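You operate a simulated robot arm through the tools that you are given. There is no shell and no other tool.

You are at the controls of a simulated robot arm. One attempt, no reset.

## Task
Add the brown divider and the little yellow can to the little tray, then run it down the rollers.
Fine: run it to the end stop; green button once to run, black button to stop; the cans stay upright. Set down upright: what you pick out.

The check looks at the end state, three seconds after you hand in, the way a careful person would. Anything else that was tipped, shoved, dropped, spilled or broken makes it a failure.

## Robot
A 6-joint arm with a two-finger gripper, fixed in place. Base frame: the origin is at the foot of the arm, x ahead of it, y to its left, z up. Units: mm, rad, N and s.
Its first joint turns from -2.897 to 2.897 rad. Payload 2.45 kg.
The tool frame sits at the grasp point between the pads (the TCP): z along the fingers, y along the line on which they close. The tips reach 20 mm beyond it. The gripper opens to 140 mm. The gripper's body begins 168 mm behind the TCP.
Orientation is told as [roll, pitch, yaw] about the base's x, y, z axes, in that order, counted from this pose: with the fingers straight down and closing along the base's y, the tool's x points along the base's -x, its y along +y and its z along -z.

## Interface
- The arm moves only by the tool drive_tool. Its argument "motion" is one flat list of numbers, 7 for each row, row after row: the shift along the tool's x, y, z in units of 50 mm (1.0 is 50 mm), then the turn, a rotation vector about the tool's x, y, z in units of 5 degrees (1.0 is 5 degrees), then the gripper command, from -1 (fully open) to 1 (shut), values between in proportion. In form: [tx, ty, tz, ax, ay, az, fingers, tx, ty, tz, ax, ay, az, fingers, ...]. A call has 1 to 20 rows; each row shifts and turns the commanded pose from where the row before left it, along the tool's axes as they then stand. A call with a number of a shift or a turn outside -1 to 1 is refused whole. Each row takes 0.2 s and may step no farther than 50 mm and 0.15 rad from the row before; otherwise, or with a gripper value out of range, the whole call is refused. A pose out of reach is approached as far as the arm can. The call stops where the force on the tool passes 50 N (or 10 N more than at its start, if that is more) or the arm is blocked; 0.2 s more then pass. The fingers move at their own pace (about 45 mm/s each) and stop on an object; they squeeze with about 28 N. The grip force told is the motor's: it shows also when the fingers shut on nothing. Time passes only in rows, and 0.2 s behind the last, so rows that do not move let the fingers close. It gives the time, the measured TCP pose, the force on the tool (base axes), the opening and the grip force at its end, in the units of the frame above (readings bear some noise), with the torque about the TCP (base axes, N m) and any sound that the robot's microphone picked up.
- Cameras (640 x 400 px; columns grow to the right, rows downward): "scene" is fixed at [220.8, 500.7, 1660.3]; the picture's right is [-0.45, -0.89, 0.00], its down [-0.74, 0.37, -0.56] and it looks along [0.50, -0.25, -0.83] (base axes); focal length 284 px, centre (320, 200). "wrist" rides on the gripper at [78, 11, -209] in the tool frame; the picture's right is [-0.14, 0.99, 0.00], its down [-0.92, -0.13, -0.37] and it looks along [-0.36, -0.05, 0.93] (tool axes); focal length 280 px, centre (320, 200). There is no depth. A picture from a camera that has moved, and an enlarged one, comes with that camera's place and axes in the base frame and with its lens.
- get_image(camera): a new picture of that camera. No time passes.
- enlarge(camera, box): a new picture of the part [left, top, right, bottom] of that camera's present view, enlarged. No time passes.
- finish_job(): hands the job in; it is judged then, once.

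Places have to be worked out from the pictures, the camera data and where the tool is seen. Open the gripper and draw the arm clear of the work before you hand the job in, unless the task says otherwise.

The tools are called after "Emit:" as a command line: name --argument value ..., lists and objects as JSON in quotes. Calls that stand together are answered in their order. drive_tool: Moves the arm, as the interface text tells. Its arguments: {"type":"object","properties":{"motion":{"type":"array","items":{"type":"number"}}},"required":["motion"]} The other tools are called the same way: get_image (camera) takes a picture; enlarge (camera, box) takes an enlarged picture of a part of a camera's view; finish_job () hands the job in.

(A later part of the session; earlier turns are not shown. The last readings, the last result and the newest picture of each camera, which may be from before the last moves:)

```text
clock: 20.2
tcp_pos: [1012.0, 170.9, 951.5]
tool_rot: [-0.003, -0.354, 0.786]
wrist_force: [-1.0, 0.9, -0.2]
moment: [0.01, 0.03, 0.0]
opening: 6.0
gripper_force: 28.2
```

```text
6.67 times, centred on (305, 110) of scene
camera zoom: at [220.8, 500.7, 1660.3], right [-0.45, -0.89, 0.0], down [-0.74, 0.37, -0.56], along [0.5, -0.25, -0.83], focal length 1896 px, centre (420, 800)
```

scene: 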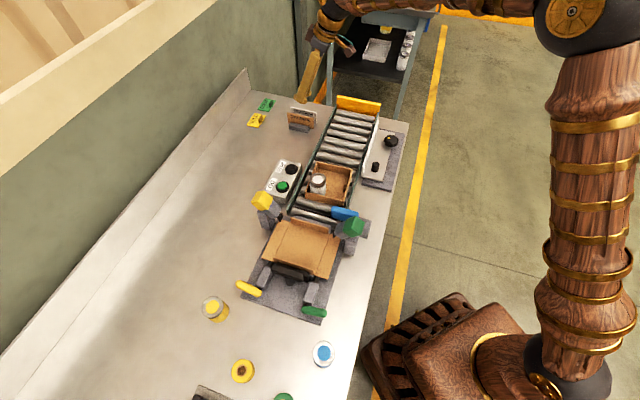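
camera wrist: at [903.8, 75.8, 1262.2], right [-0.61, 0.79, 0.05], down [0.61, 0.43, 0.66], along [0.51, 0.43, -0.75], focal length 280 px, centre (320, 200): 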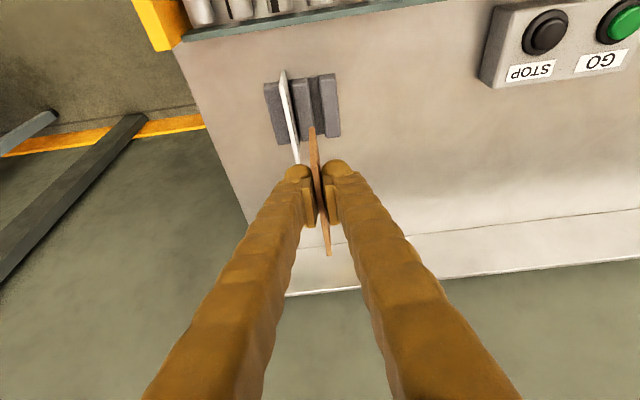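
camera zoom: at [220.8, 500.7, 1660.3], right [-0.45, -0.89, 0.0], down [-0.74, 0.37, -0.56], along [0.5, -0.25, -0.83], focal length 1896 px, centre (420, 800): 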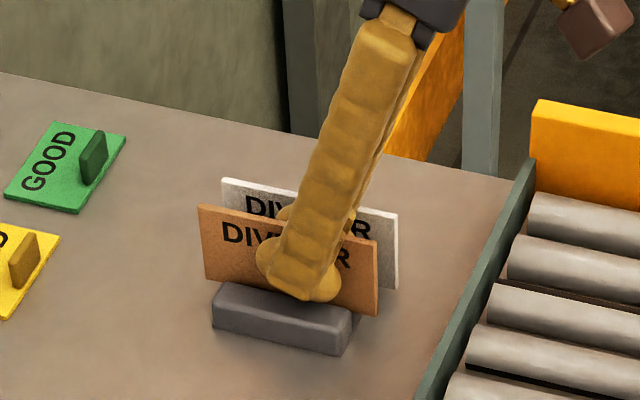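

I'm 6 mm above the original seated height and aligned within 1 mm. I'll lower the rest.

Emit:
drive_tool --motion '[0.028, 0.003, 0.05, 0, 0, 0, 1, 0.028, 0, 0.05, 0, 0, 0, 1, 0, 0, 0, 0, 0, 0, 1]'

Emit:
enlarge --camera "wrist" --box '[250, 110, 390, 230]'

Emit:
enlarge --camera "scene" --box '[270, 80, 340, 140]'

```text
clock: 21.1
tcp_pos: [1012.0, 169.6, 946.5]
tool_rot: [0.0, -0.35, 0.787]
wrist_force: [-0.7, 0.3, 0.0]
moment: [0.0, 0.01, 0.03]
opening: 6.0
gripper_force: 28.4
```

```text
3.33 times, centred on (320, 170) of wrist
camera zoom: at [899.9, 74.3, 1114.3], right [-0.61, 0.79, 0.05], down [0.61, 0.43, 0.66], along [0.51, 0.43, -0.75], focal length 935 px, centre (320, 300)
```

zoom: 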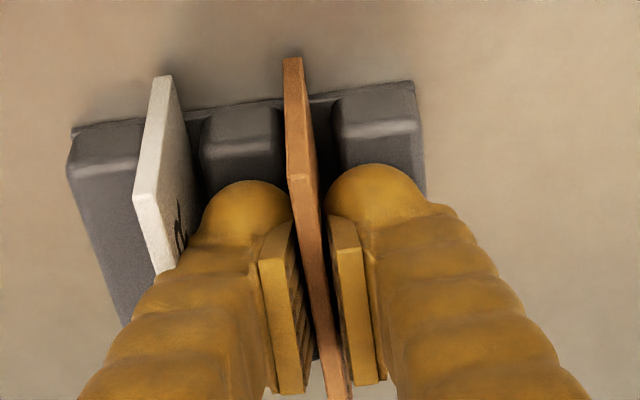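

```text
6.67 times, centred on (305, 110) of scene
camera zoom: at [220.8, 500.7, 1660.3], right [-0.45, -0.89, 0.0], down [-0.74, 0.37, -0.56], along [0.5, -0.25, -0.83], focal length 1896 px, centre (420, 800)
```

zoom: 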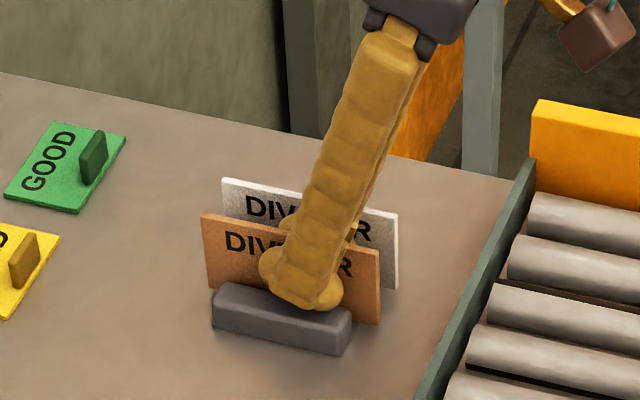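

It's back exactly in its seated pose. Now I'll open slightly to 10.5 mm, slide 14 mm horizontally along the divider toward its near end, then look.

Emit:
drive_tool --motion '[0, 0, 0, 0, 0, 0, 0.85, 0, 0, 0, 0, 0, 0, 0.85, 0.131, 0, -0.05, 0, 0, 0, 0.85, 0.131, 0, -0.05, 0, 0, 0, 0.85, 0, 0, 0, 0, 0, 0, 0.85]'

Emit:
enlarge --camera "wrist" --box '[250, 110, 390, 230]'

Emit:
enlarge --camera "scene" --box '[270, 80, 340, 140]'

```text
clock: 22.2
tcp_pos: [1000.6, 160.7, 944.7]
tool_rot: [-0.003, -0.353, 0.785]
wrist_force: [-0.1, 0.1, 0.4]
moment: [0.02, -0.01, 0.01]
opening: 10.4
gripper_force: 0.1
```

```text
3.33 times, centred on (320, 170) of wrist
camera zoom: at [889.6, 64.0, 1113.9], right [-0.61, 0.79, 0.05], down [0.61, 0.43, 0.66], along [0.51, 0.43, -0.75], focal length 935 px, centre (320, 300)
```

zoom: 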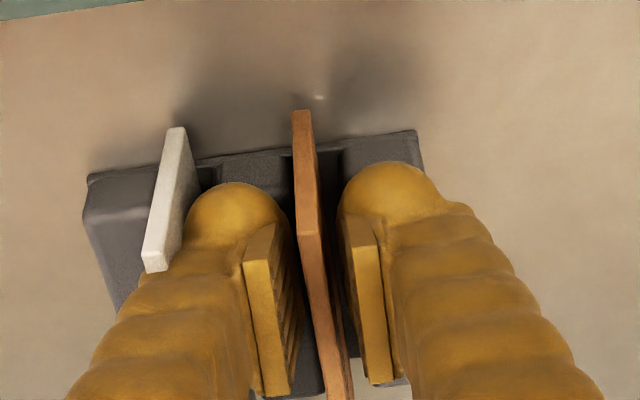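

```text
6.67 times, centred on (305, 110) of scene
camera zoom: at [220.8, 500.7, 1660.3], right [-0.45, -0.89, 0.0], down [-0.74, 0.37, -0.56], along [0.5, -0.25, -0.83], focal length 1896 px, centre (420, 800)
```

zoom: 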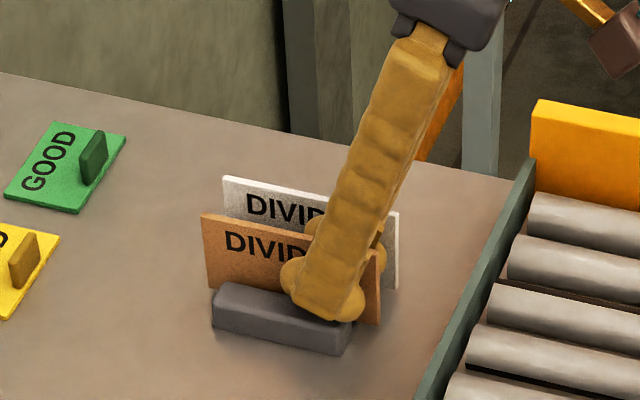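

Slid 14.6 mm along and the divider still stands between the pads. I'll close the grip.

Emit:
drive_tool --motion '[0, 0, 0, 0, 0, 0, 0.9, 0, 0, 0, 0, 0, 0, 1, 0, 0, 0, 0, 0, 0, 1, 0, 0, 0, 0, 0, 0, 1]'

Emit:
drive_tool --motion '[-0.104, 0, -0.281, 0, 0, 0, 1, -0.104, 0, -0.281, 0, 0, 0, 1, -0.207, 0, -0.563, 0, 0, 0, 1, -0.207, 0, -0.563, 0, 0, 0, 1, -0.207, 0, -0.563, 0, 0, 0, 1, -0.207, 0, -0.563, 0, 0, 0, 1, 0, 0, 0, 0, 0, 0, 1]'

Emit:
get_image --camera "wrist"

Emit:
enlarge --camera "scene" --box '[270, 40, 370, 140]'

```text
clock: 23.2
tcp_pos: [1001.2, 159.3, 945.7]
tool_rot: [-0.002, -0.352, 0.787]
wrist_force: [-0.3, 0.0, -0.2]
moment: [0.02, -0.02, 0.01]
opening: 6.1
gripper_force: 28.3
```

```text
clock: 24.9
tcp_pos: [1000.4, 160.1, 1093.5]
tool_rot: [0.0, -0.353, 0.786]
wrist_force: [-0.2, 0.2, 0.3]
moment: [0.02, 0.01, 0.0]
opening: 6.0
gripper_force: 28.6
```

```text
taken
camera wrist: at [888.8, 64.9, 1262.1], right [-0.61, 0.79, 0.05], down [0.61, 0.43, 0.66], along [0.51, 0.43, -0.75], focal length 280 px, centre (320, 200)
```

wrist: 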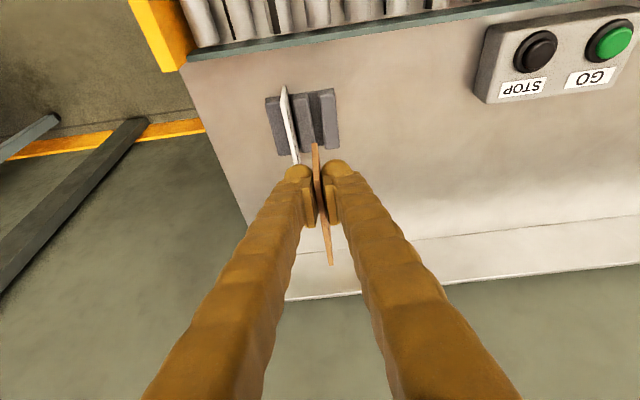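

```text
4.00 times, centred on (320, 90) of scene
camera zoom: at [220.8, 500.7, 1660.3], right [-0.45, -0.89, 0.0], down [-0.74, 0.37, -0.56], along [0.5, -0.25, -0.83], focal length 1138 px, centre (320, 640)
```

zoom: 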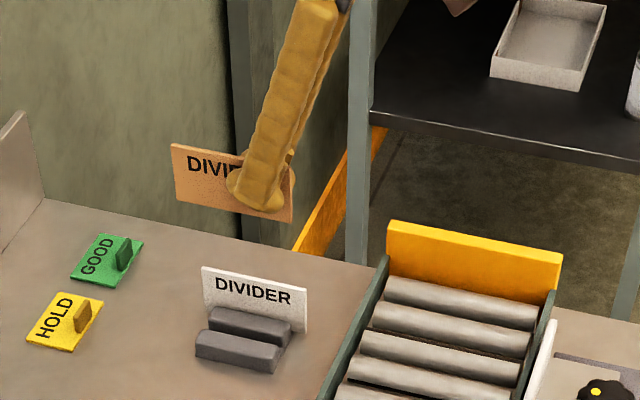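

The divider is regripped near its end, with its centre now about 29 mm beyond the TCP. I'll carry it to a viewing pose just downstream of the tray and add the +2.7° yaw to match the tray.

Emit:
drive_tool --motion '[0.556, 0.557, -0.102, 0, 0, 0, 1, 0.556, 0.557, -0.102, 0, 0, 0, 1, 0.556, 0.557, -0.102, 0, 0, 0, 1, 0.556, 0.557, -0.102, 0, 0, 0, 1, 0.556, 0.557, -0.102, 0, 0, 0, 1, 0.556, 0.557, -0.102, 0, 0, 0, 1, 0.556, 0.557, -0.102, 0, 0, 0, 1, 0, 0, 0, -0.186, 0, -0.507, 1, 0, 0, 0, 0, 0, 0, 1, 0, 0, 0, 0, 0, 0, 1]'

Emit:
get_image --camera "wrist"

Emit:
enlarge --camera "wrist" --box '[300, 60, 460, 220]'

Emit:
enlarge --camera "scene" --box '[270, 110, 390, 210]'

```text
clock: 27.1
tcp_pos: [725.1, 160.8, 1058.2]
tool_rot: [0.0, -0.353, 0.835]
wrist_force: [-0.5, 0.3, 0.2]
moment: [0.06, -0.01, -0.03]
opening: 5.9
gripper_force: 28.3
```

```text
taken
camera wrist: at [618.8, 60.5, 1227.2], right [-0.65, 0.76, 0.04], down [0.59, 0.46, 0.66], along [0.48, 0.46, -0.75], focal length 280 px, centre (320, 200)
```

wrist: 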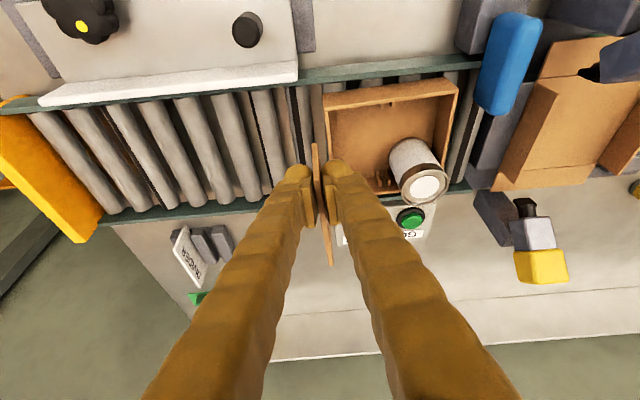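

```text
2.50 times, centred on (380, 140) of wrist
camera zoom: at [618.8, 60.5, 1227.2], right [-0.65, 0.76, 0.04], down [0.59, 0.46, 0.66], along [0.48, 0.46, -0.75], focal length 701 px, centre (170, 350)
```

zoom: 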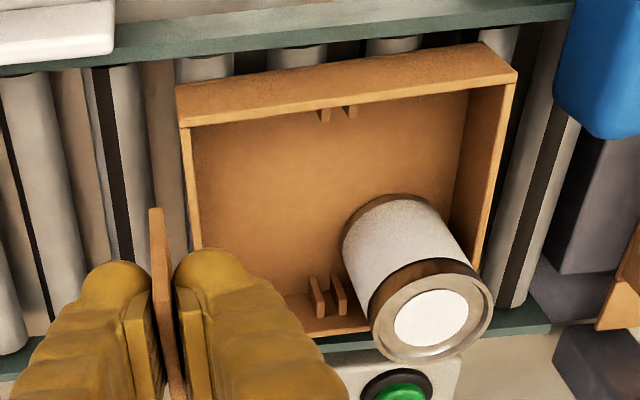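

```text
4.00 times, centred on (330, 160) of scene
camera zoom: at [220.8, 500.7, 1660.3], right [-0.45, -0.89, 0.0], down [-0.74, 0.37, -0.56], along [0.5, -0.25, -0.83], focal length 1138 px, centre (280, 360)
```

zoom: 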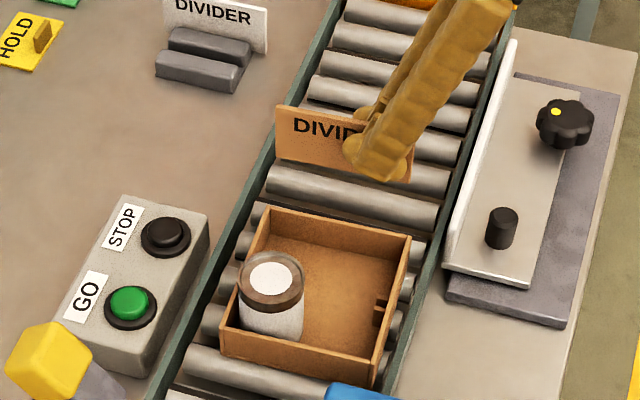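

I'll zoom right in on the two guide pairs to locate the slot precisely.

Emit:
enlarge --camera "wrist" --box '[415, 155, 455, 195]'

Emit:
enlarge --camera "wrist" --box '[360, 160, 400, 200]'

Emit:
enlarge --camera "wrist" --box '[360, 85, 420, 125]'

Emit:
enlarge --camera "wrist" --box '[290, 130, 350, 190]'

Emit:
enlarge --camera "scene" --box '[325, 160, 375, 205]'

```text
10.00 times, centred on (435, 175) of wrist
camera zoom: at [618.8, 60.5, 1227.2], right [-0.65, 0.76, 0.04], down [0.59, 0.46, 0.66], along [0.48, 0.46, -0.75], focal length 2804 px, centre (-830, 450)
```

zoom: 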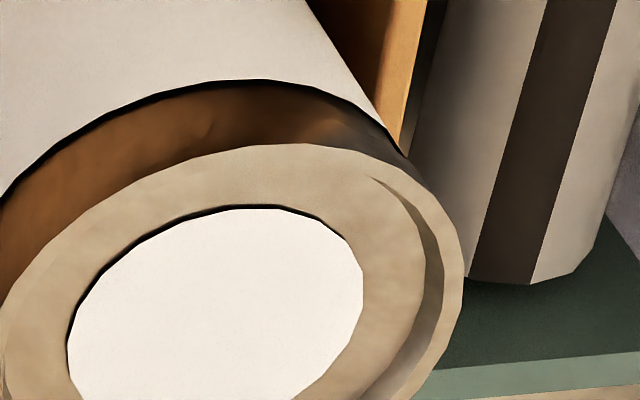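

```text
10.00 times, centred on (380, 180) of wrist
camera zoom: at [618.8, 60.5, 1227.2], right [-0.65, 0.76, 0.04], down [0.59, 0.46, 0.66], along [0.48, 0.46, -0.75], focal length 2804 px, centre (-280, 400)
```

zoom: 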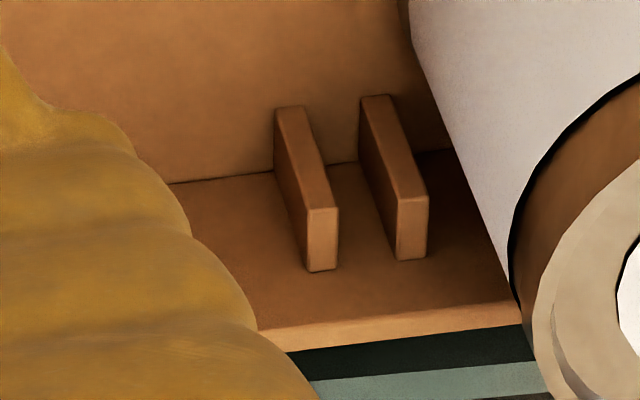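

```text
10.00 times, centred on (390, 105) of wrist
camera zoom: at [618.8, 60.5, 1227.2], right [-0.65, 0.76, 0.04], down [0.59, 0.46, 0.66], along [0.48, 0.46, -0.75], focal length 2804 px, centre (-380, 1150)
```

zoom: 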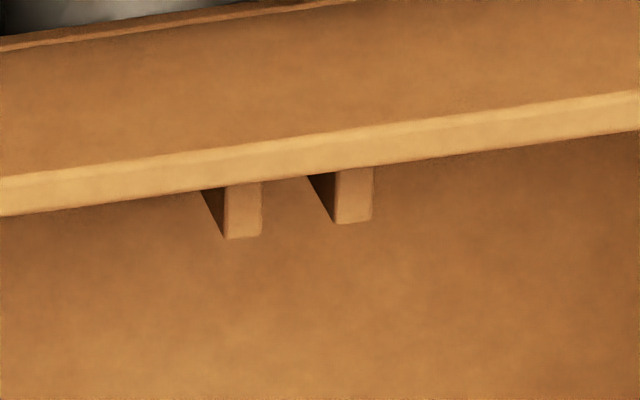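

```text
6.67 times, centred on (320, 160) of wrist
camera zoom: at [618.8, 60.5, 1227.2], right [-0.65, 0.76, 0.04], down [0.59, 0.46, 0.66], along [0.48, 0.46, -0.75], focal length 1869 px, centre (320, 467)
```

zoom: 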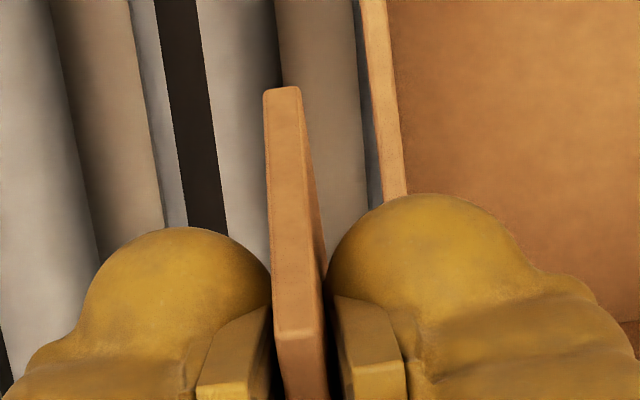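

```text
8.89 times, centred on (350, 182) of scene
camera zoom: at [220.8, 500.7, 1660.3], right [-0.45, -0.89, 0.0], down [-0.74, 0.37, -0.56], along [0.5, -0.25, -0.83], focal length 2528 px, centre (53, 356)
```

zoom: 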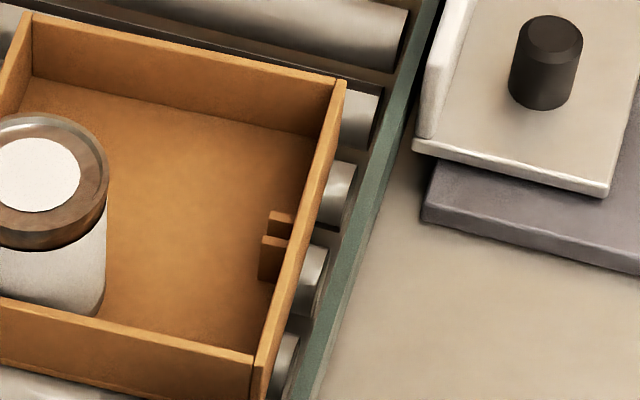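

Slot centre lies at W≈+75.2 mm from the TCP and the tray's inner span is centred on the divider, with guide tops at z≈960 and the floor at z≈939. The slot is about 7.3 mm wide for a divider of about 5–6 mm. I'll move straight across to sit above it.

Emit:
drive_tool --motion '[0.005, 0.5, 0, 0, 0, 0, 1, 0.005, 0.5, 0, 0, 0, 0, 1, 0, 0.502, 0, 0, 0, 0, 1, 0, 0, 0, 0, 0, 0, 1, 0, 0, 0, 0, 0, 0, 1]'

Emit:
get_image --camera "wrist"

Emit:
enlarge --camera "wrist" --box '[270, 100, 370, 180]'

Emit:
enlarge --camera "scene" --box '[290, 130, 390, 210]'

```text
clock: 28.2
tcp_pos: [666.5, 212.4, 1061.3]
tool_rot: [-0.001, -0.352, 0.834]
wrist_force: [-0.5, 0.5, 0.0]
moment: [0.02, 0.01, 0.03]
opening: 6.0
gripper_force: 27.9
```

```text
taken
camera wrist: at [559.9, 111.0, 1229.3], right [-0.65, 0.76, 0.05], down [0.59, 0.46, 0.66], along [0.48, 0.46, -0.75], focal length 280 px, centre (320, 200)
```

wrist: 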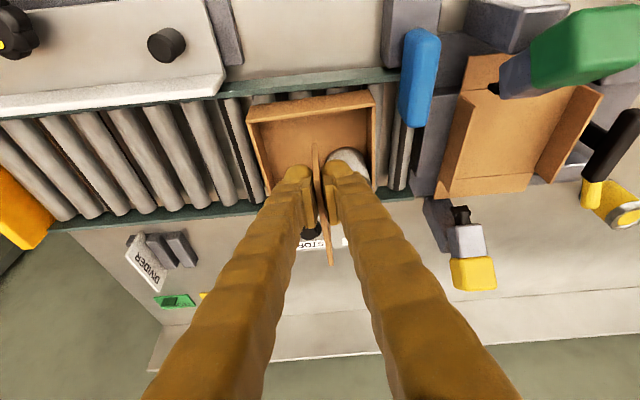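

```text
5.00 times, centred on (320, 140) of wrist
camera zoom: at [559.9, 111.0, 1229.3], right [-0.65, 0.76, 0.05], down [0.59, 0.46, 0.66], along [0.48, 0.46, -0.75], focal length 1402 px, centre (320, 500)
```

zoom: 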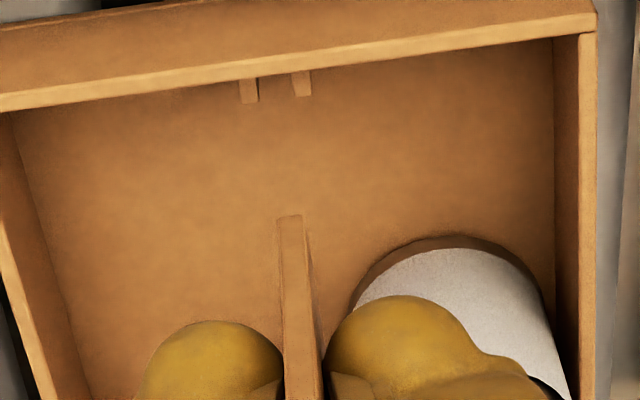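

```text
5.00 times, centred on (340, 170) of scene
camera zoom: at [220.8, 500.7, 1660.3], right [-0.45, -0.89, 0.0], down [-0.74, 0.37, -0.56], along [0.5, -0.25, -0.83], focal length 1422 px, centre (220, 350)
```

zoom: 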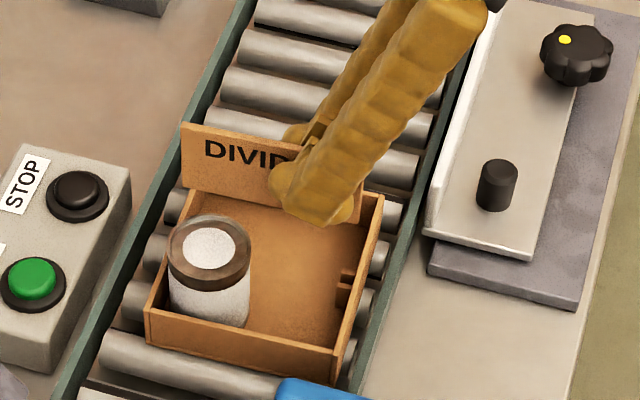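

The header pose shows I overshot by about 2 mm, and both the slot and rim lines say the yaw is about 0.7° too far. I'll correct both, then lower 38 mm to just above the guides.

Emit:
drive_tool --motion '[-0.03, -0.042, 0.011, 0.048, 0, 0.131, 1, 0, 0, 0, 0, 0, 0, 1, 0.131, 0, 0.357, 0, 0, 0, 1, 0.131, 0, 0.357, 0, 0, 0, 1, 0, 0, 0, 0, 0, 0, 1, 0, 0, 0, 0, 0, 0, 1]'

Emit:
enlarge --camera "wrist" --box '[270, 100, 370, 180]'

Emit:
enlarge --camera "wrist" --box '[270, 160, 390, 280]'

Emit:
enlarge --camera "scene" --box '[290, 130, 390, 210]'

```text
clock: 29.6
tcp_pos: [671.7, 211.9, 1022.1]
tool_rot: [-0.002, -0.352, 0.822]
wrist_force: [0.2, -0.2, 0.3]
moment: [-0.02, -0.01, 0.01]
opening: 6.1
gripper_force: 27.7
```

```text
5.00 times, centred on (320, 140) of wrist
camera zoom: at [562.3, 112.1, 1190.3], right [-0.64, 0.77, 0.05], down [0.59, 0.45, 0.66], along [0.49, 0.45, -0.75], focal length 1402 px, centre (320, 500)
```

zoom: 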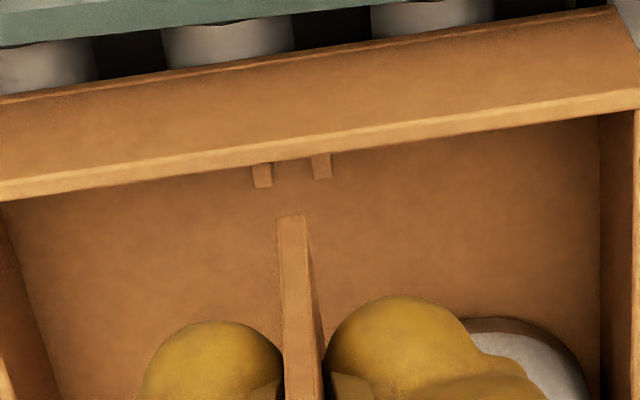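

```text
3.33 times, centred on (330, 220) of wrist
camera zoom: at [562.3, 112.1, 1190.3], right [-0.64, 0.77, 0.05], down [0.59, 0.45, 0.66], along [0.49, 0.45, -0.75], focal length 935 px, centre (287, 133)
```

zoom: 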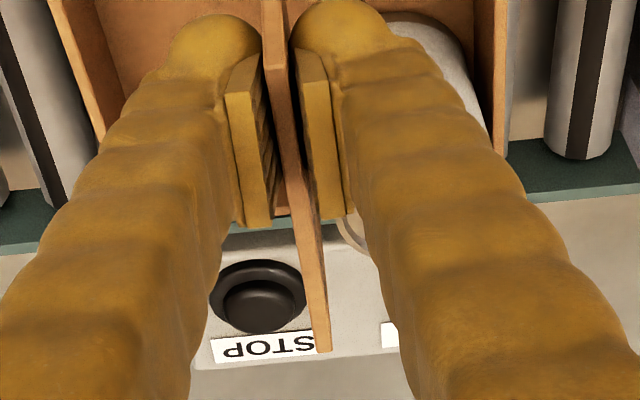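

```text
5.00 times, centred on (340, 170) of scene
camera zoom: at [220.8, 500.7, 1660.3], right [-0.45, -0.89, 0.0], down [-0.74, 0.37, -0.56], along [0.5, -0.25, -0.83], focal length 1422 px, centre (220, 350)
```

zoom: 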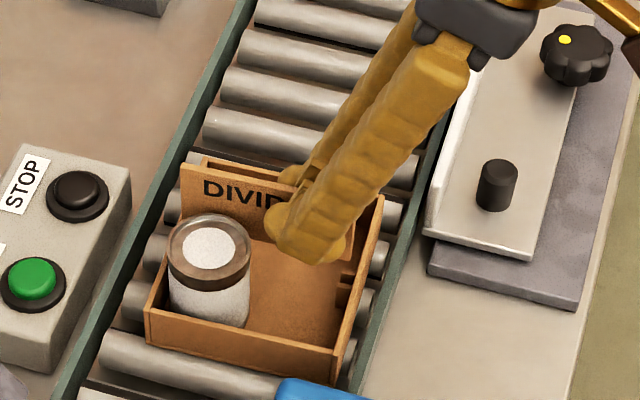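

Slot centre is now within about 0.4 mm of the divider plane and the yaw matches the rim. I'll make that small correction, lower to just above the guide tops, and recheck.

Emit:
drive_tool --motion '[0.013, 0.008, -0.005, 0, 0, 0, 1, 0.062, 0, 0.169, 0, 0, 0, 1, 0.062, 0, 0.169, 0, 0, 0, 1, 0, 0, 0, 0, 0, 0, 1, 0, 0, 0, 0, 0, 0, 1]'

Emit:
enlarge --camera "wrist" --box '[280, 120, 360, 180]'

Emit:
enlarge --camera "scene" --box '[300, 140, 380, 210]'

```text
clock: 30.9
tcp_pos: [670.7, 210.7, 1005.0]
tool_rot: [-0.002, -0.353, 0.821]
wrist_force: [0.5, 0.6, -0.5]
moment: [-0.01, -0.02, 0.02]
opening: 5.9
gripper_force: 28.3
```

```text
6.67 times, centred on (320, 150) of wrist
camera zoom: at [562.7, 110.9, 1172.8], right [-0.64, 0.77, 0.04], down [0.59, 0.45, 0.66], along [0.49, 0.45, -0.75], focal length 1869 px, centre (320, 533)
```

zoom: 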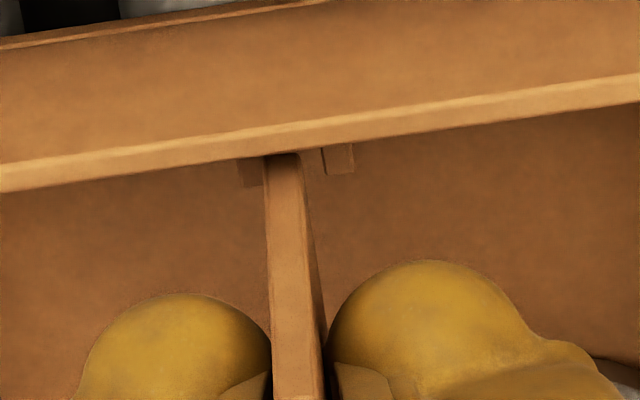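

```text
5.71 times, centred on (340, 175) of scene
camera zoom: at [220.8, 500.7, 1660.3], right [-0.45, -0.89, 0.0], down [-0.74, 0.37, -0.56], along [0.5, -0.25, -0.83], focal length 1625 px, centre (206, 343)
```

zoom: 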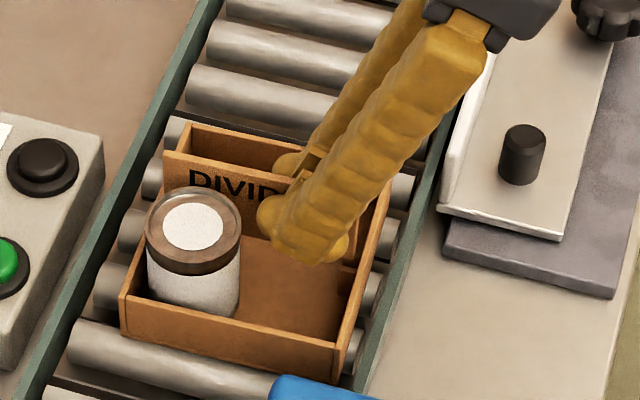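

A 1.1 mm sideways drift crept in during the descent, so the slot is now about +1.3 mm off in tool y. I'll correct just that and recheck before inserting.

Emit:
drive_tool --motion '[0, 0.026, 0, 0, 0, 0, 1, 0, 0, 0, 0, 0, 0, 1, 0, 0, 0, 0, 0, 0, 1]'

Emit:
enlarge --camera "wrist" --box '[290, 130, 350, 170]'

```text
clock: 31.6
tcp_pos: [669.6, 211.9, 1005.2]
tool_rot: [-0.001, -0.352, 0.823]
wrist_force: [0.4, 0.1, -0.7]
moment: [0.03, -0.03, 0.03]
opening: 6.0
gripper_force: 28.1
```

```text
10.00 times, centred on (320, 150) of wrist
camera zoom: at [562.1, 111.7, 1172.9], right [-0.64, 0.77, 0.04], down [0.59, 0.45, 0.66], along [0.49, 0.45, -0.75], focal length 2804 px, centre (320, 700)
```

zoom: 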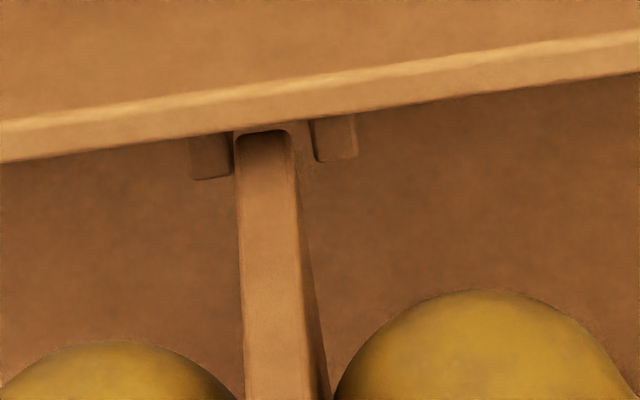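

The divider end now sits between the guide pair with clearance on both sides. I'll lower 12 mm into the guides and check.

Emit:
drive_tool --motion '[0.028, 0.004, 0.075, 0, 0, 0, 1, 0.028, 0, 0.075, 0, 0, 0, 1, 0.028, 0, 0.075, 0, 0, 0, 1, 0, 0, 0, 0, 0, 0, 1]'

Emit:
enlarge --camera "wrist" --box '[280, 120, 360, 180]'

Emit:
enlarge --camera "scene" --box '[300, 140, 380, 210]'

```text
clock: 32.6
tcp_pos: [670.1, 211.6, 992.9]
tool_rot: [-0.003, -0.353, 0.821]
wrist_force: [-0.7, 0.4, -0.6]
moment: [-0.01, 0.01, 0.01]
opening: 6.1
gripper_force: 27.7
```

```text
6.67 times, centred on (320, 150) of wrist
camera zoom: at [562.3, 111.7, 1160.5], right [-0.64, 0.77, 0.05], down [0.6, 0.45, 0.66], along [0.49, 0.45, -0.75], focal length 1869 px, centre (320, 533)
```

zoom: 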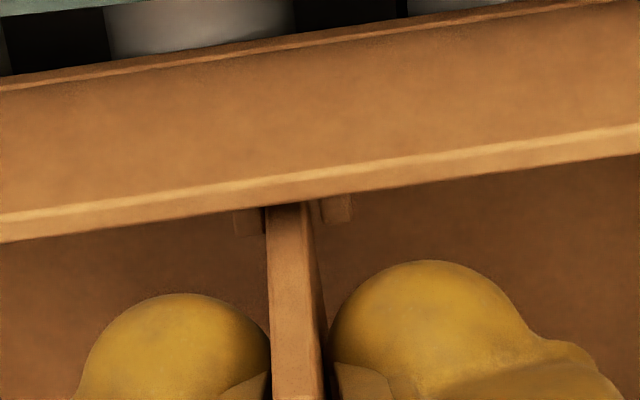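

```text
5.71 times, centred on (340, 175) of scene
camera zoom: at [220.8, 500.7, 1660.3], right [-0.45, -0.89, 0.0], down [-0.74, 0.37, -0.56], along [0.5, -0.25, -0.83], focal length 1625 px, centre (206, 343)
```

zoom: 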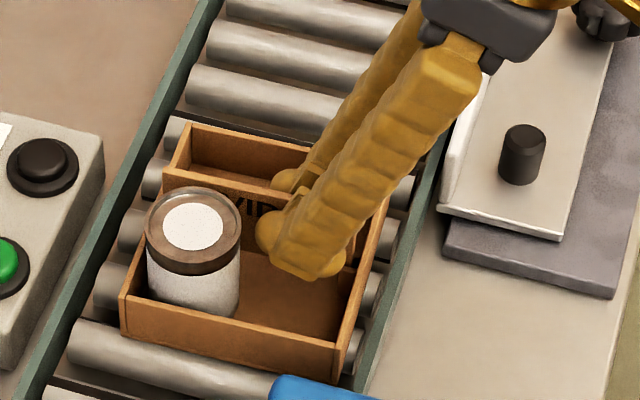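

No contact force, and it's about 8 mm into the guides. I'll continue down to the tray floor, about 12 mm more, in small steps.

Emit:
drive_tool --motion '[0.0207, 0, 0.0563, 0, 0, 0, 1, 0.0207, 0, 0.0563, 0, 0, 0, 1, 0.0207, 0, 0.0563, 0, 0, 0, 1, 0.0138, 0, 0.0375, 0, 0, 0, 1, 0, 0, 0, 0, 0, 0, 1]'

Emit:
enlarge --camera "wrist" --box '[280, 120, 360, 180]'

Emit:
enlarge --camera "scene" --box '[300, 140, 380, 210]'

```text
clock: 33.9
tcp_pos: [670.4, 212.0, 981.4]
tool_rot: [-0.005, -0.353, 0.822]
wrist_force: [0.1, 0.1, 0.0]
moment: [-0.01, -0.01, 0.04]
opening: 6.1
gripper_force: 27.7
```

```text
6.67 times, centred on (320, 150) of wrist
camera zoom: at [561.8, 111.6, 1149.7], right [-0.64, 0.77, 0.04], down [0.59, 0.45, 0.66], along [0.49, 0.45, -0.75], focal length 1869 px, centre (320, 533)
```

zoom: 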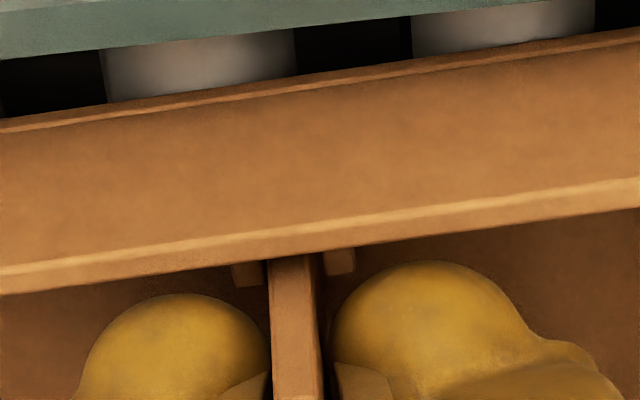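

```text
5.71 times, centred on (340, 175) of scene
camera zoom: at [220.8, 500.7, 1660.3], right [-0.45, -0.89, 0.0], down [-0.74, 0.37, -0.56], along [0.5, -0.25, -0.83], focal length 1625 px, centre (206, 343)
```

zoom: 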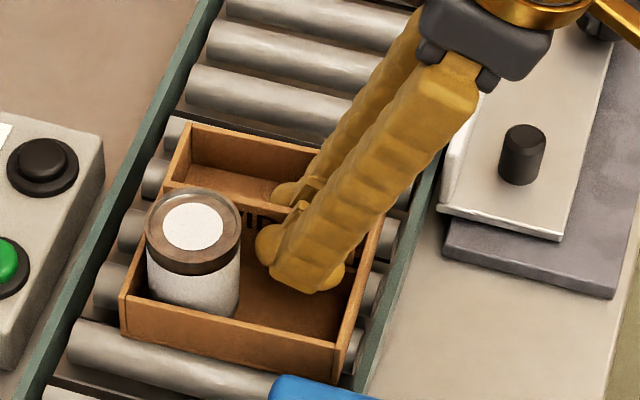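

There's no contact yet, with the bottom around z 941. I'll keep going in 1.5 mm steps and watch the force.

Emit:
drive_tool --motion '[0.0103, 0, 0.0282, 0, 0, 0, 1, 0, 0, 0, 0, 0, 0, 1]'

Emit:
drive_tool --motion '[0.0103, 0, 0.0282, 0, 0, 0, 1, 0, 0, 0, 0, 0, 0, 1]'

```text
clock: 34.5
tcp_pos: [669.5, 211.4, 980.5]
tool_rot: [-0.004, -0.352, 0.821]
wrist_force: [-0.2, -0.8, 4.5]
moment: [0.08, -0.06, -0.02]
opening: 6.1
gripper_force: 27.5
```

```text
clock: 35.0
tcp_pos: [669.5, 212.0, 978.7]
tool_rot: [-0.003, -0.355, 0.822]
wrist_force: [0.0, -0.6, 29.1]
moment: [0.17, -0.12, 0.02]
opening: 5.9
gripper_force: 28.0
```

It's seated: contact at z≈980, 29 N. I'll relieve the push, open the fingers a little, and look before withdrawing.

Emit:
drive_tool --motion '[-0.0103, 0, -0.0282, 0, 0, 0, 1, 0, 0, 0, 0, 0, 0, 0.92, 0, 0, 0, 0, 0, 0, 0.83, 0, 0, 0, 0, 0, 0, 0.8, 0, 0, 0, 0, 0, 0, 0.8]'

Emit:
get_image --camera "wrist"

Emit:
enlarge --camera "scene" --box '[300, 140, 380, 210]'

```text
clock: 36.2
tcp_pos: [669.5, 212.6, 979.6]
tool_rot: [-0.002, -0.352, 0.822]
wrist_force: [0.9, -0.8, -0.3]
moment: [0.0, 0.02, 0.04]
opening: 13.9
gripper_force: 0.1
```

```text
taken
camera wrist: at [561.9, 112.2, 1148.3], right [-0.64, 0.77, 0.04], down [0.59, 0.45, 0.66], along [0.49, 0.45, -0.75], focal length 280 px, centre (320, 200)
```

wrist: 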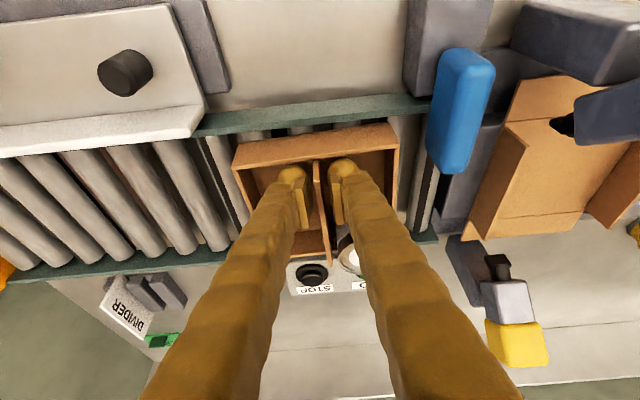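

```text
5.71 times, centred on (340, 175) of scene
camera zoom: at [220.8, 500.7, 1660.3], right [-0.45, -0.89, 0.0], down [-0.74, 0.37, -0.56], along [0.5, -0.25, -0.83], focal length 1625 px, centre (206, 343)
```

zoom: 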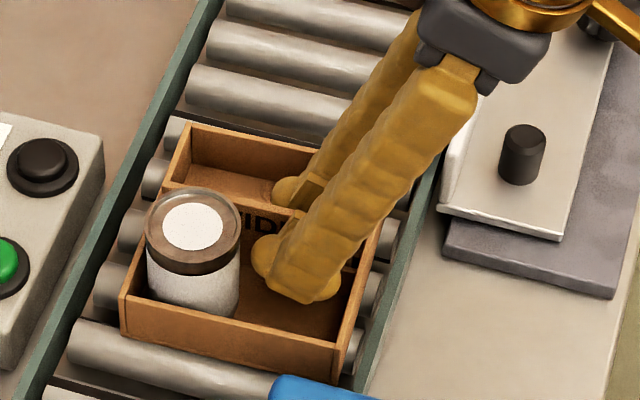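

It's released and standing in the guides. I'll withdraw straight up.

Emit:
drive_tool --motion '[-0.069, 0, -0.188, 0, 0, 0, 0.8, -0.138, 0, -0.375, 0, 0, 0, 0.8, -0.207, 0, -0.563, 0, 0, 0, 0.8, -0.276, 0, -0.751, 0, 0, 0, 0.8, -0.276, 0, -0.751, 0, 0, 0, 0.8, -0.276, 0, -0.751, 0, 0, 0, 0.8, 0, 0, 0, 0, 0, 0, 0.8]'

Emit:
get_image --camera "wrist"

Emit:
enlarge --camera "scene" --box '[290, 130, 390, 210]'

```text
clock: 37.9
tcp_pos: [669.3, 212.1, 1161.4]
tool_rot: [-0.002, -0.353, 0.822]
wrist_force: [0.4, -0.4, -0.2]
moment: [-0.03, 0.04, -0.04]
opening: 13.9
gripper_force: 0.1
```

```text
taken
camera wrist: at [561.1, 113.6, 1328.8], right [-0.64, 0.77, 0.04], down [0.59, 0.45, 0.66], along [0.49, 0.45, -0.75], focal length 280 px, centre (320, 200)
```

wrist: 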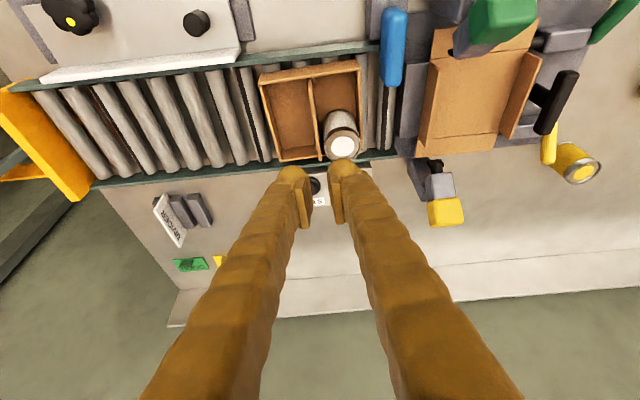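

```text
5.00 times, centred on (340, 170) of scene
camera zoom: at [220.8, 500.7, 1660.3], right [-0.45, -0.89, 0.0], down [-0.74, 0.37, -0.56], along [0.5, -0.25, -0.83], focal length 1422 px, centre (220, 350)
```

zoom: 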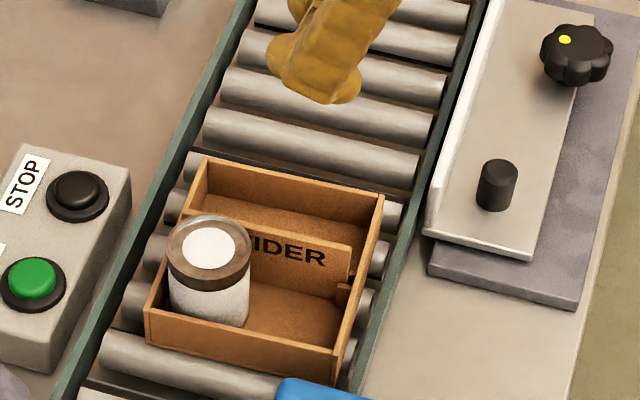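

The divider stands squarely in the guides, and nothing else has moved. Next is the yellow can, so I'll look at it from here.

Emit:
enlarge --camera "wrist" --box '[520, 110, 640, 210]'

Emit:
enlarge --camera "scene" --box '[190, 270, 270, 340]'

Emit:
enlarge --camera "scene" --box '[320, 0, 440, 90]'

```text
4.00 times, centred on (580, 160) of wrist
camera zoom: at [561.1, 113.6, 1328.8], right [-0.64, 0.77, 0.04], down [0.59, 0.45, 0.66], along [0.49, 0.45, -0.75], focal length 1122 px, centre (-720, 360)
```

zoom: 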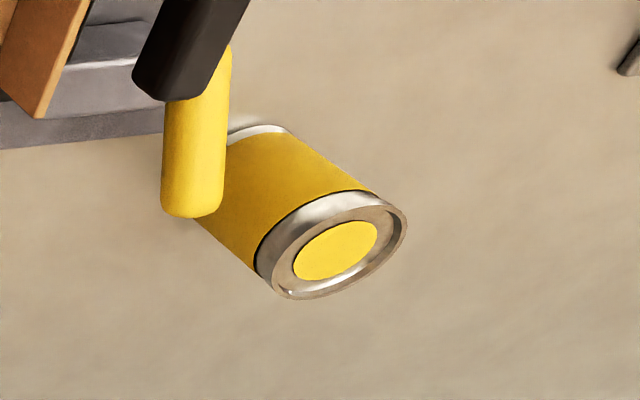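

```text
5.71 times, centred on (230, 305) of scene
camera zoom: at [220.8, 500.7, 1660.3], right [-0.45, -0.89, 0.0], down [-0.74, 0.37, -0.56], along [0.5, -0.25, -0.83], focal length 1625 px, centre (834, -400)
```

zoom: 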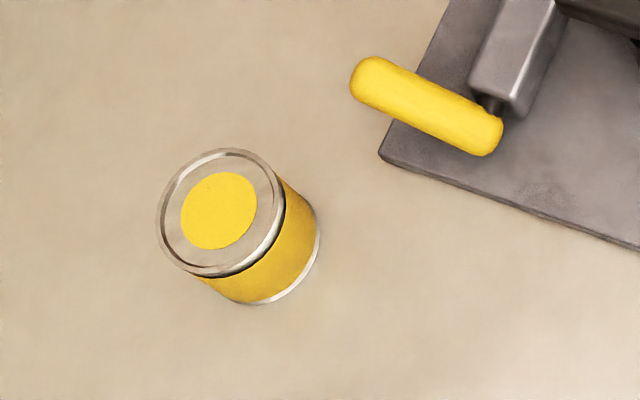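

```text
4.44 times, centred on (380, 45) of scene
camera zoom: at [220.8, 500.7, 1660.3], right [-0.45, -0.89, 0.0], down [-0.74, 0.37, -0.56], along [0.5, -0.25, -0.83], focal length 1264 px, centre (53, 889)
```

zoom: 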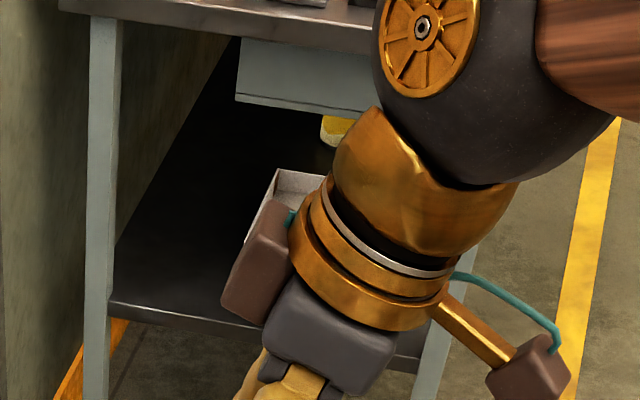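

The yellow can is about 52 mm across and 70 tall, top centre near (480, 652, 965). I'll untilt the tool and yaw it by -90° so the fingers will later close across the conveyor, above the tray rim.

Emit:
drive_tool --motion '[0, 0, 0, 0, 1, 0, 0, 0, 0, 0, 0, 1, 0, 0, 0, 0, 0, 0, 1, 0, 0, 0, 0, 0, 0, 1, 0, 0, 0, 0, 0, 0, 0.045, 0, 0, 0, 0, 0, 0, 0, 1, 0, 0, 0, 0, 0, 0, 1, 0, 0, 0, 0, 0, 0, 1, 0, 0, 0, 0, 0, 0, 1, 0, 0, 0, 0, 0, 0, 1, 0, 0, 0, 0, 0, 0, 1, 0, 0, 0, 0, 0, 0, 1, 0, 0, 0, 0, 0, 0, 1, 0, 0, 0, 0, 0, 0, 1, 0]'

Emit:
drive_tool --motion '[0, 0, 0, 0, 0, 1, -0.2, 0, 0, 0, 0, 0, 1, -0.2, 0, 0, 0, 0, 0, 1, -0.2, 0, 0, 0, 0, 0, 1, -0.2, 0, 0, 0, 0, 0, 1, -0.2, 0, 0, 0, 0, 0, 1, -0.2, 0, 0, 0, 0, 0, 1, -0.2, 0, 0, 0, 0, 0, 1, -0.2, 0, 0, 0, 0, 0, 1, -0.2, 0, 0, 0, 0, 0, 0, -0.2]'

Emit:
get_image --camera "wrist"

```text
clock: 40.9
tcp_pos: [668.7, 211.8, 1160.4]
tool_rot: [-0.003, -0.002, 0.033]
wrist_force: [0.1, 0.0, 0.6]
moment: [0.0, -0.01, 0.01]
opening: 70.1
gripper_force: 0.1
```

```text
clock: 43.0
tcp_pos: [669.2, 212.1, 1159.9]
tool_rot: [-0.002, -0.001, -0.75]
wrist_force: [0.3, -0.8, -0.7]
moment: [0.02, 0.04, 0.03]
opening: 83.8
gripper_force: 0.1
```

```text
taken
camera wrist: at [619.3, 273.0, 1367.4], right [0.78, 0.63, 0.0], down [0.59, -0.72, 0.37], along [0.23, -0.29, -0.93], focal length 280 px, centre (320, 200)
```

wrist: 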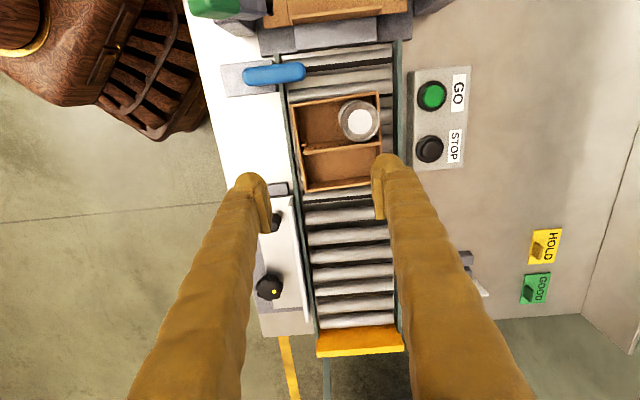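

Good. Now I'll translate at this height to above the yellow can.

Emit:
drive_tool --motion '[0.876, 0.386, 0, 0, 0, 0, -0.2, 0.876, 0.386, 0, 0, 0, 0, -0.2, 0.876, 0.386, 0, 0, 0, 0, -0.2, 0.876, 0.386, 0, 0, 0, 0, -0.2, 0.876, 0.386, 0, 0, 0, 0, -0.2, 0.876, 0.386, 0, 0, 0, 0, -0.2, 0.876, 0.386, 0, 0, 0, 0, -0.2, 0.876, 0.386, 0, 0, 0, 0, -0.2, 0.876, 0.386, 0, 0, 0, 0, -0.2, 0.876, 0.386, 0, 0, 0, 0, -0.2, 0, 0, 0, 0, 0, 0, -0.2, 0, 0, 0, 0, 0, 0, -0.2]'

Emit:
get_image --camera "wrist"

Emit:
get_image --camera "scene"

```text
clock: 45.6
tcp_pos: [482.6, 651.1, 1158.8]
tool_rot: [-0.001, -0.003, -0.751]
wrist_force: [-0.1, 0.0, 0.1]
moment: [-0.04, 0.0, -0.02]
opening: 84.1
gripper_force: 0.0
```

```text
taken
camera wrist: at [431.3, 712.1, 1366.5], right [0.78, 0.63, 0.0], down [0.59, -0.72, 0.37], along [0.23, -0.29, -0.93], focal length 280 px, centre (320, 200)
```

wrist: 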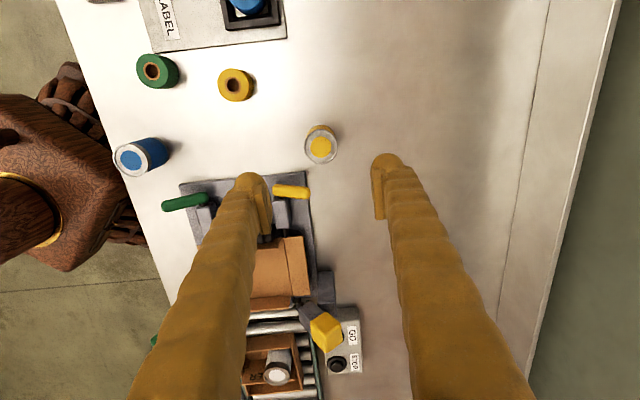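

```text
taken
```

scene: 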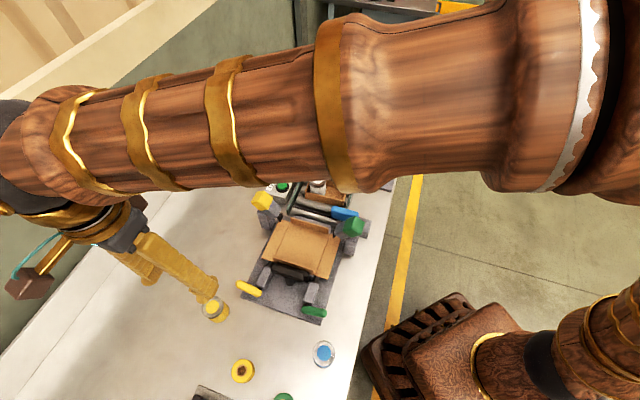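

I'm above the can, so I'll zoom for precise centring.

Emit:
enlarge --camera "wrist" --box '[260, 100, 380, 220]'

```text
3.33 times, centred on (320, 160) of wrist
camera zoom: at [431.3, 712.1, 1366.5], right [0.78, 0.63, 0.0], down [0.59, -0.72, 0.37], along [0.23, -0.29, -0.93], focal length 935 px, centre (320, 333)
```

zoom: 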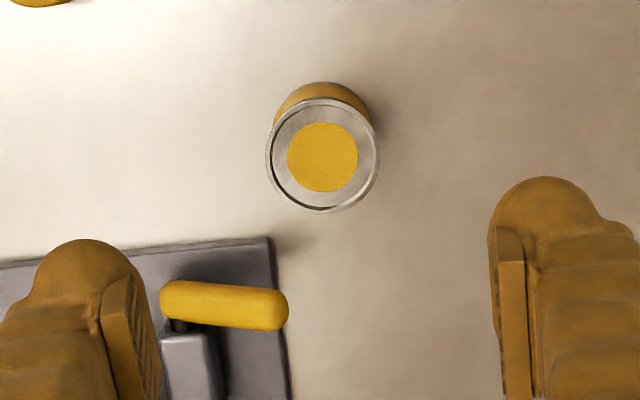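

The can top centre is at tool (≈1, ≈1.2) mm with radius about 25 mm, and the handle and plate are clear of the finger paths. I'll descend 140 mm first and recheck.

Emit:
drive_tool --motion '[0.02, 0.024, 0.7, 0, 0, 0, -0.2, 0, 0, 0.7, 0, 0, 0, -0.2, 0, 0, 0.7, 0, 0, 0, -0.2, 0, 0, 0.7, 0, 0, 0, -0.2, 0, 0, 0, 0, 0, 0, -0.2, 0, 0, 0, 0, 0, 0, -0.2]'

Emit:
get_image --camera "wrist"

Emit:
enlarge --camera "scene" --box '[150, 230, 270, 340]'

```text
clock: 47.0
tcp_pos: [479.3, 654.9, 1019.0]
tool_rot: [0.0, -0.003, -0.75]
wrist_force: [0.5, 0.6, -0.2]
moment: [0.01, 0.01, 0.0]
opening: 84.1
gripper_force: 0.1
```

```text
taken
camera wrist: at [428.9, 715.3, 1227.0], right [0.78, 0.63, 0.0], down [0.59, -0.72, 0.37], along [0.23, -0.29, -0.93], focal length 280 px, centre (320, 200)
```

wrist: 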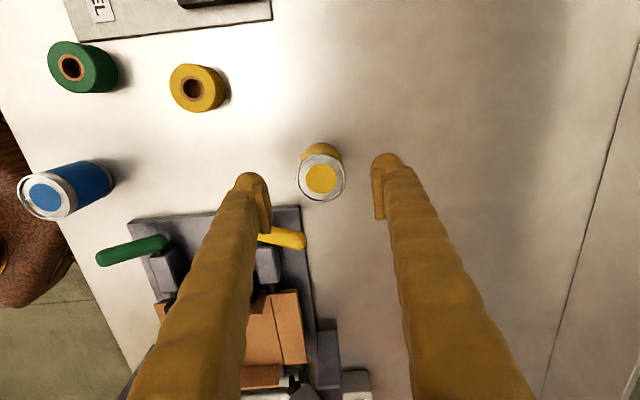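

```text
3.64 times, centred on (210, 285) of scene
camera zoom: at [220.8, 500.7, 1660.3], right [-0.45, -0.89, 0.0], down [-0.74, 0.37, -0.56], along [0.5, -0.25, -0.83], focal length 1034 px, centre (720, -109)
```

zoom: 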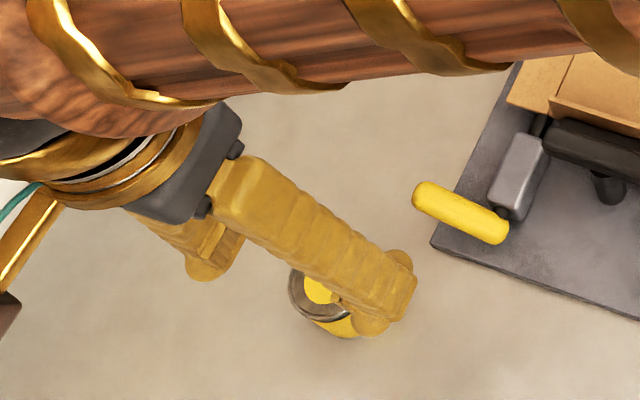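

I'll zoom again to refine the can's height and centre.

Emit:
enlarge --camera "wrist" --box '[280, 130, 360, 210]'

```text
5.00 times, centred on (320, 170) of wrist
camera zoom: at [428.9, 715.3, 1227.0], right [0.78, 0.63, 0.0], down [0.59, -0.72, 0.37], along [0.23, -0.29, -0.93], focal length 1402 px, centre (320, 350)
```

zoom: 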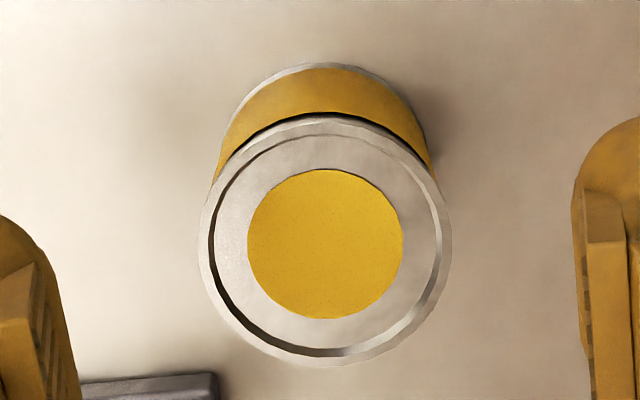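

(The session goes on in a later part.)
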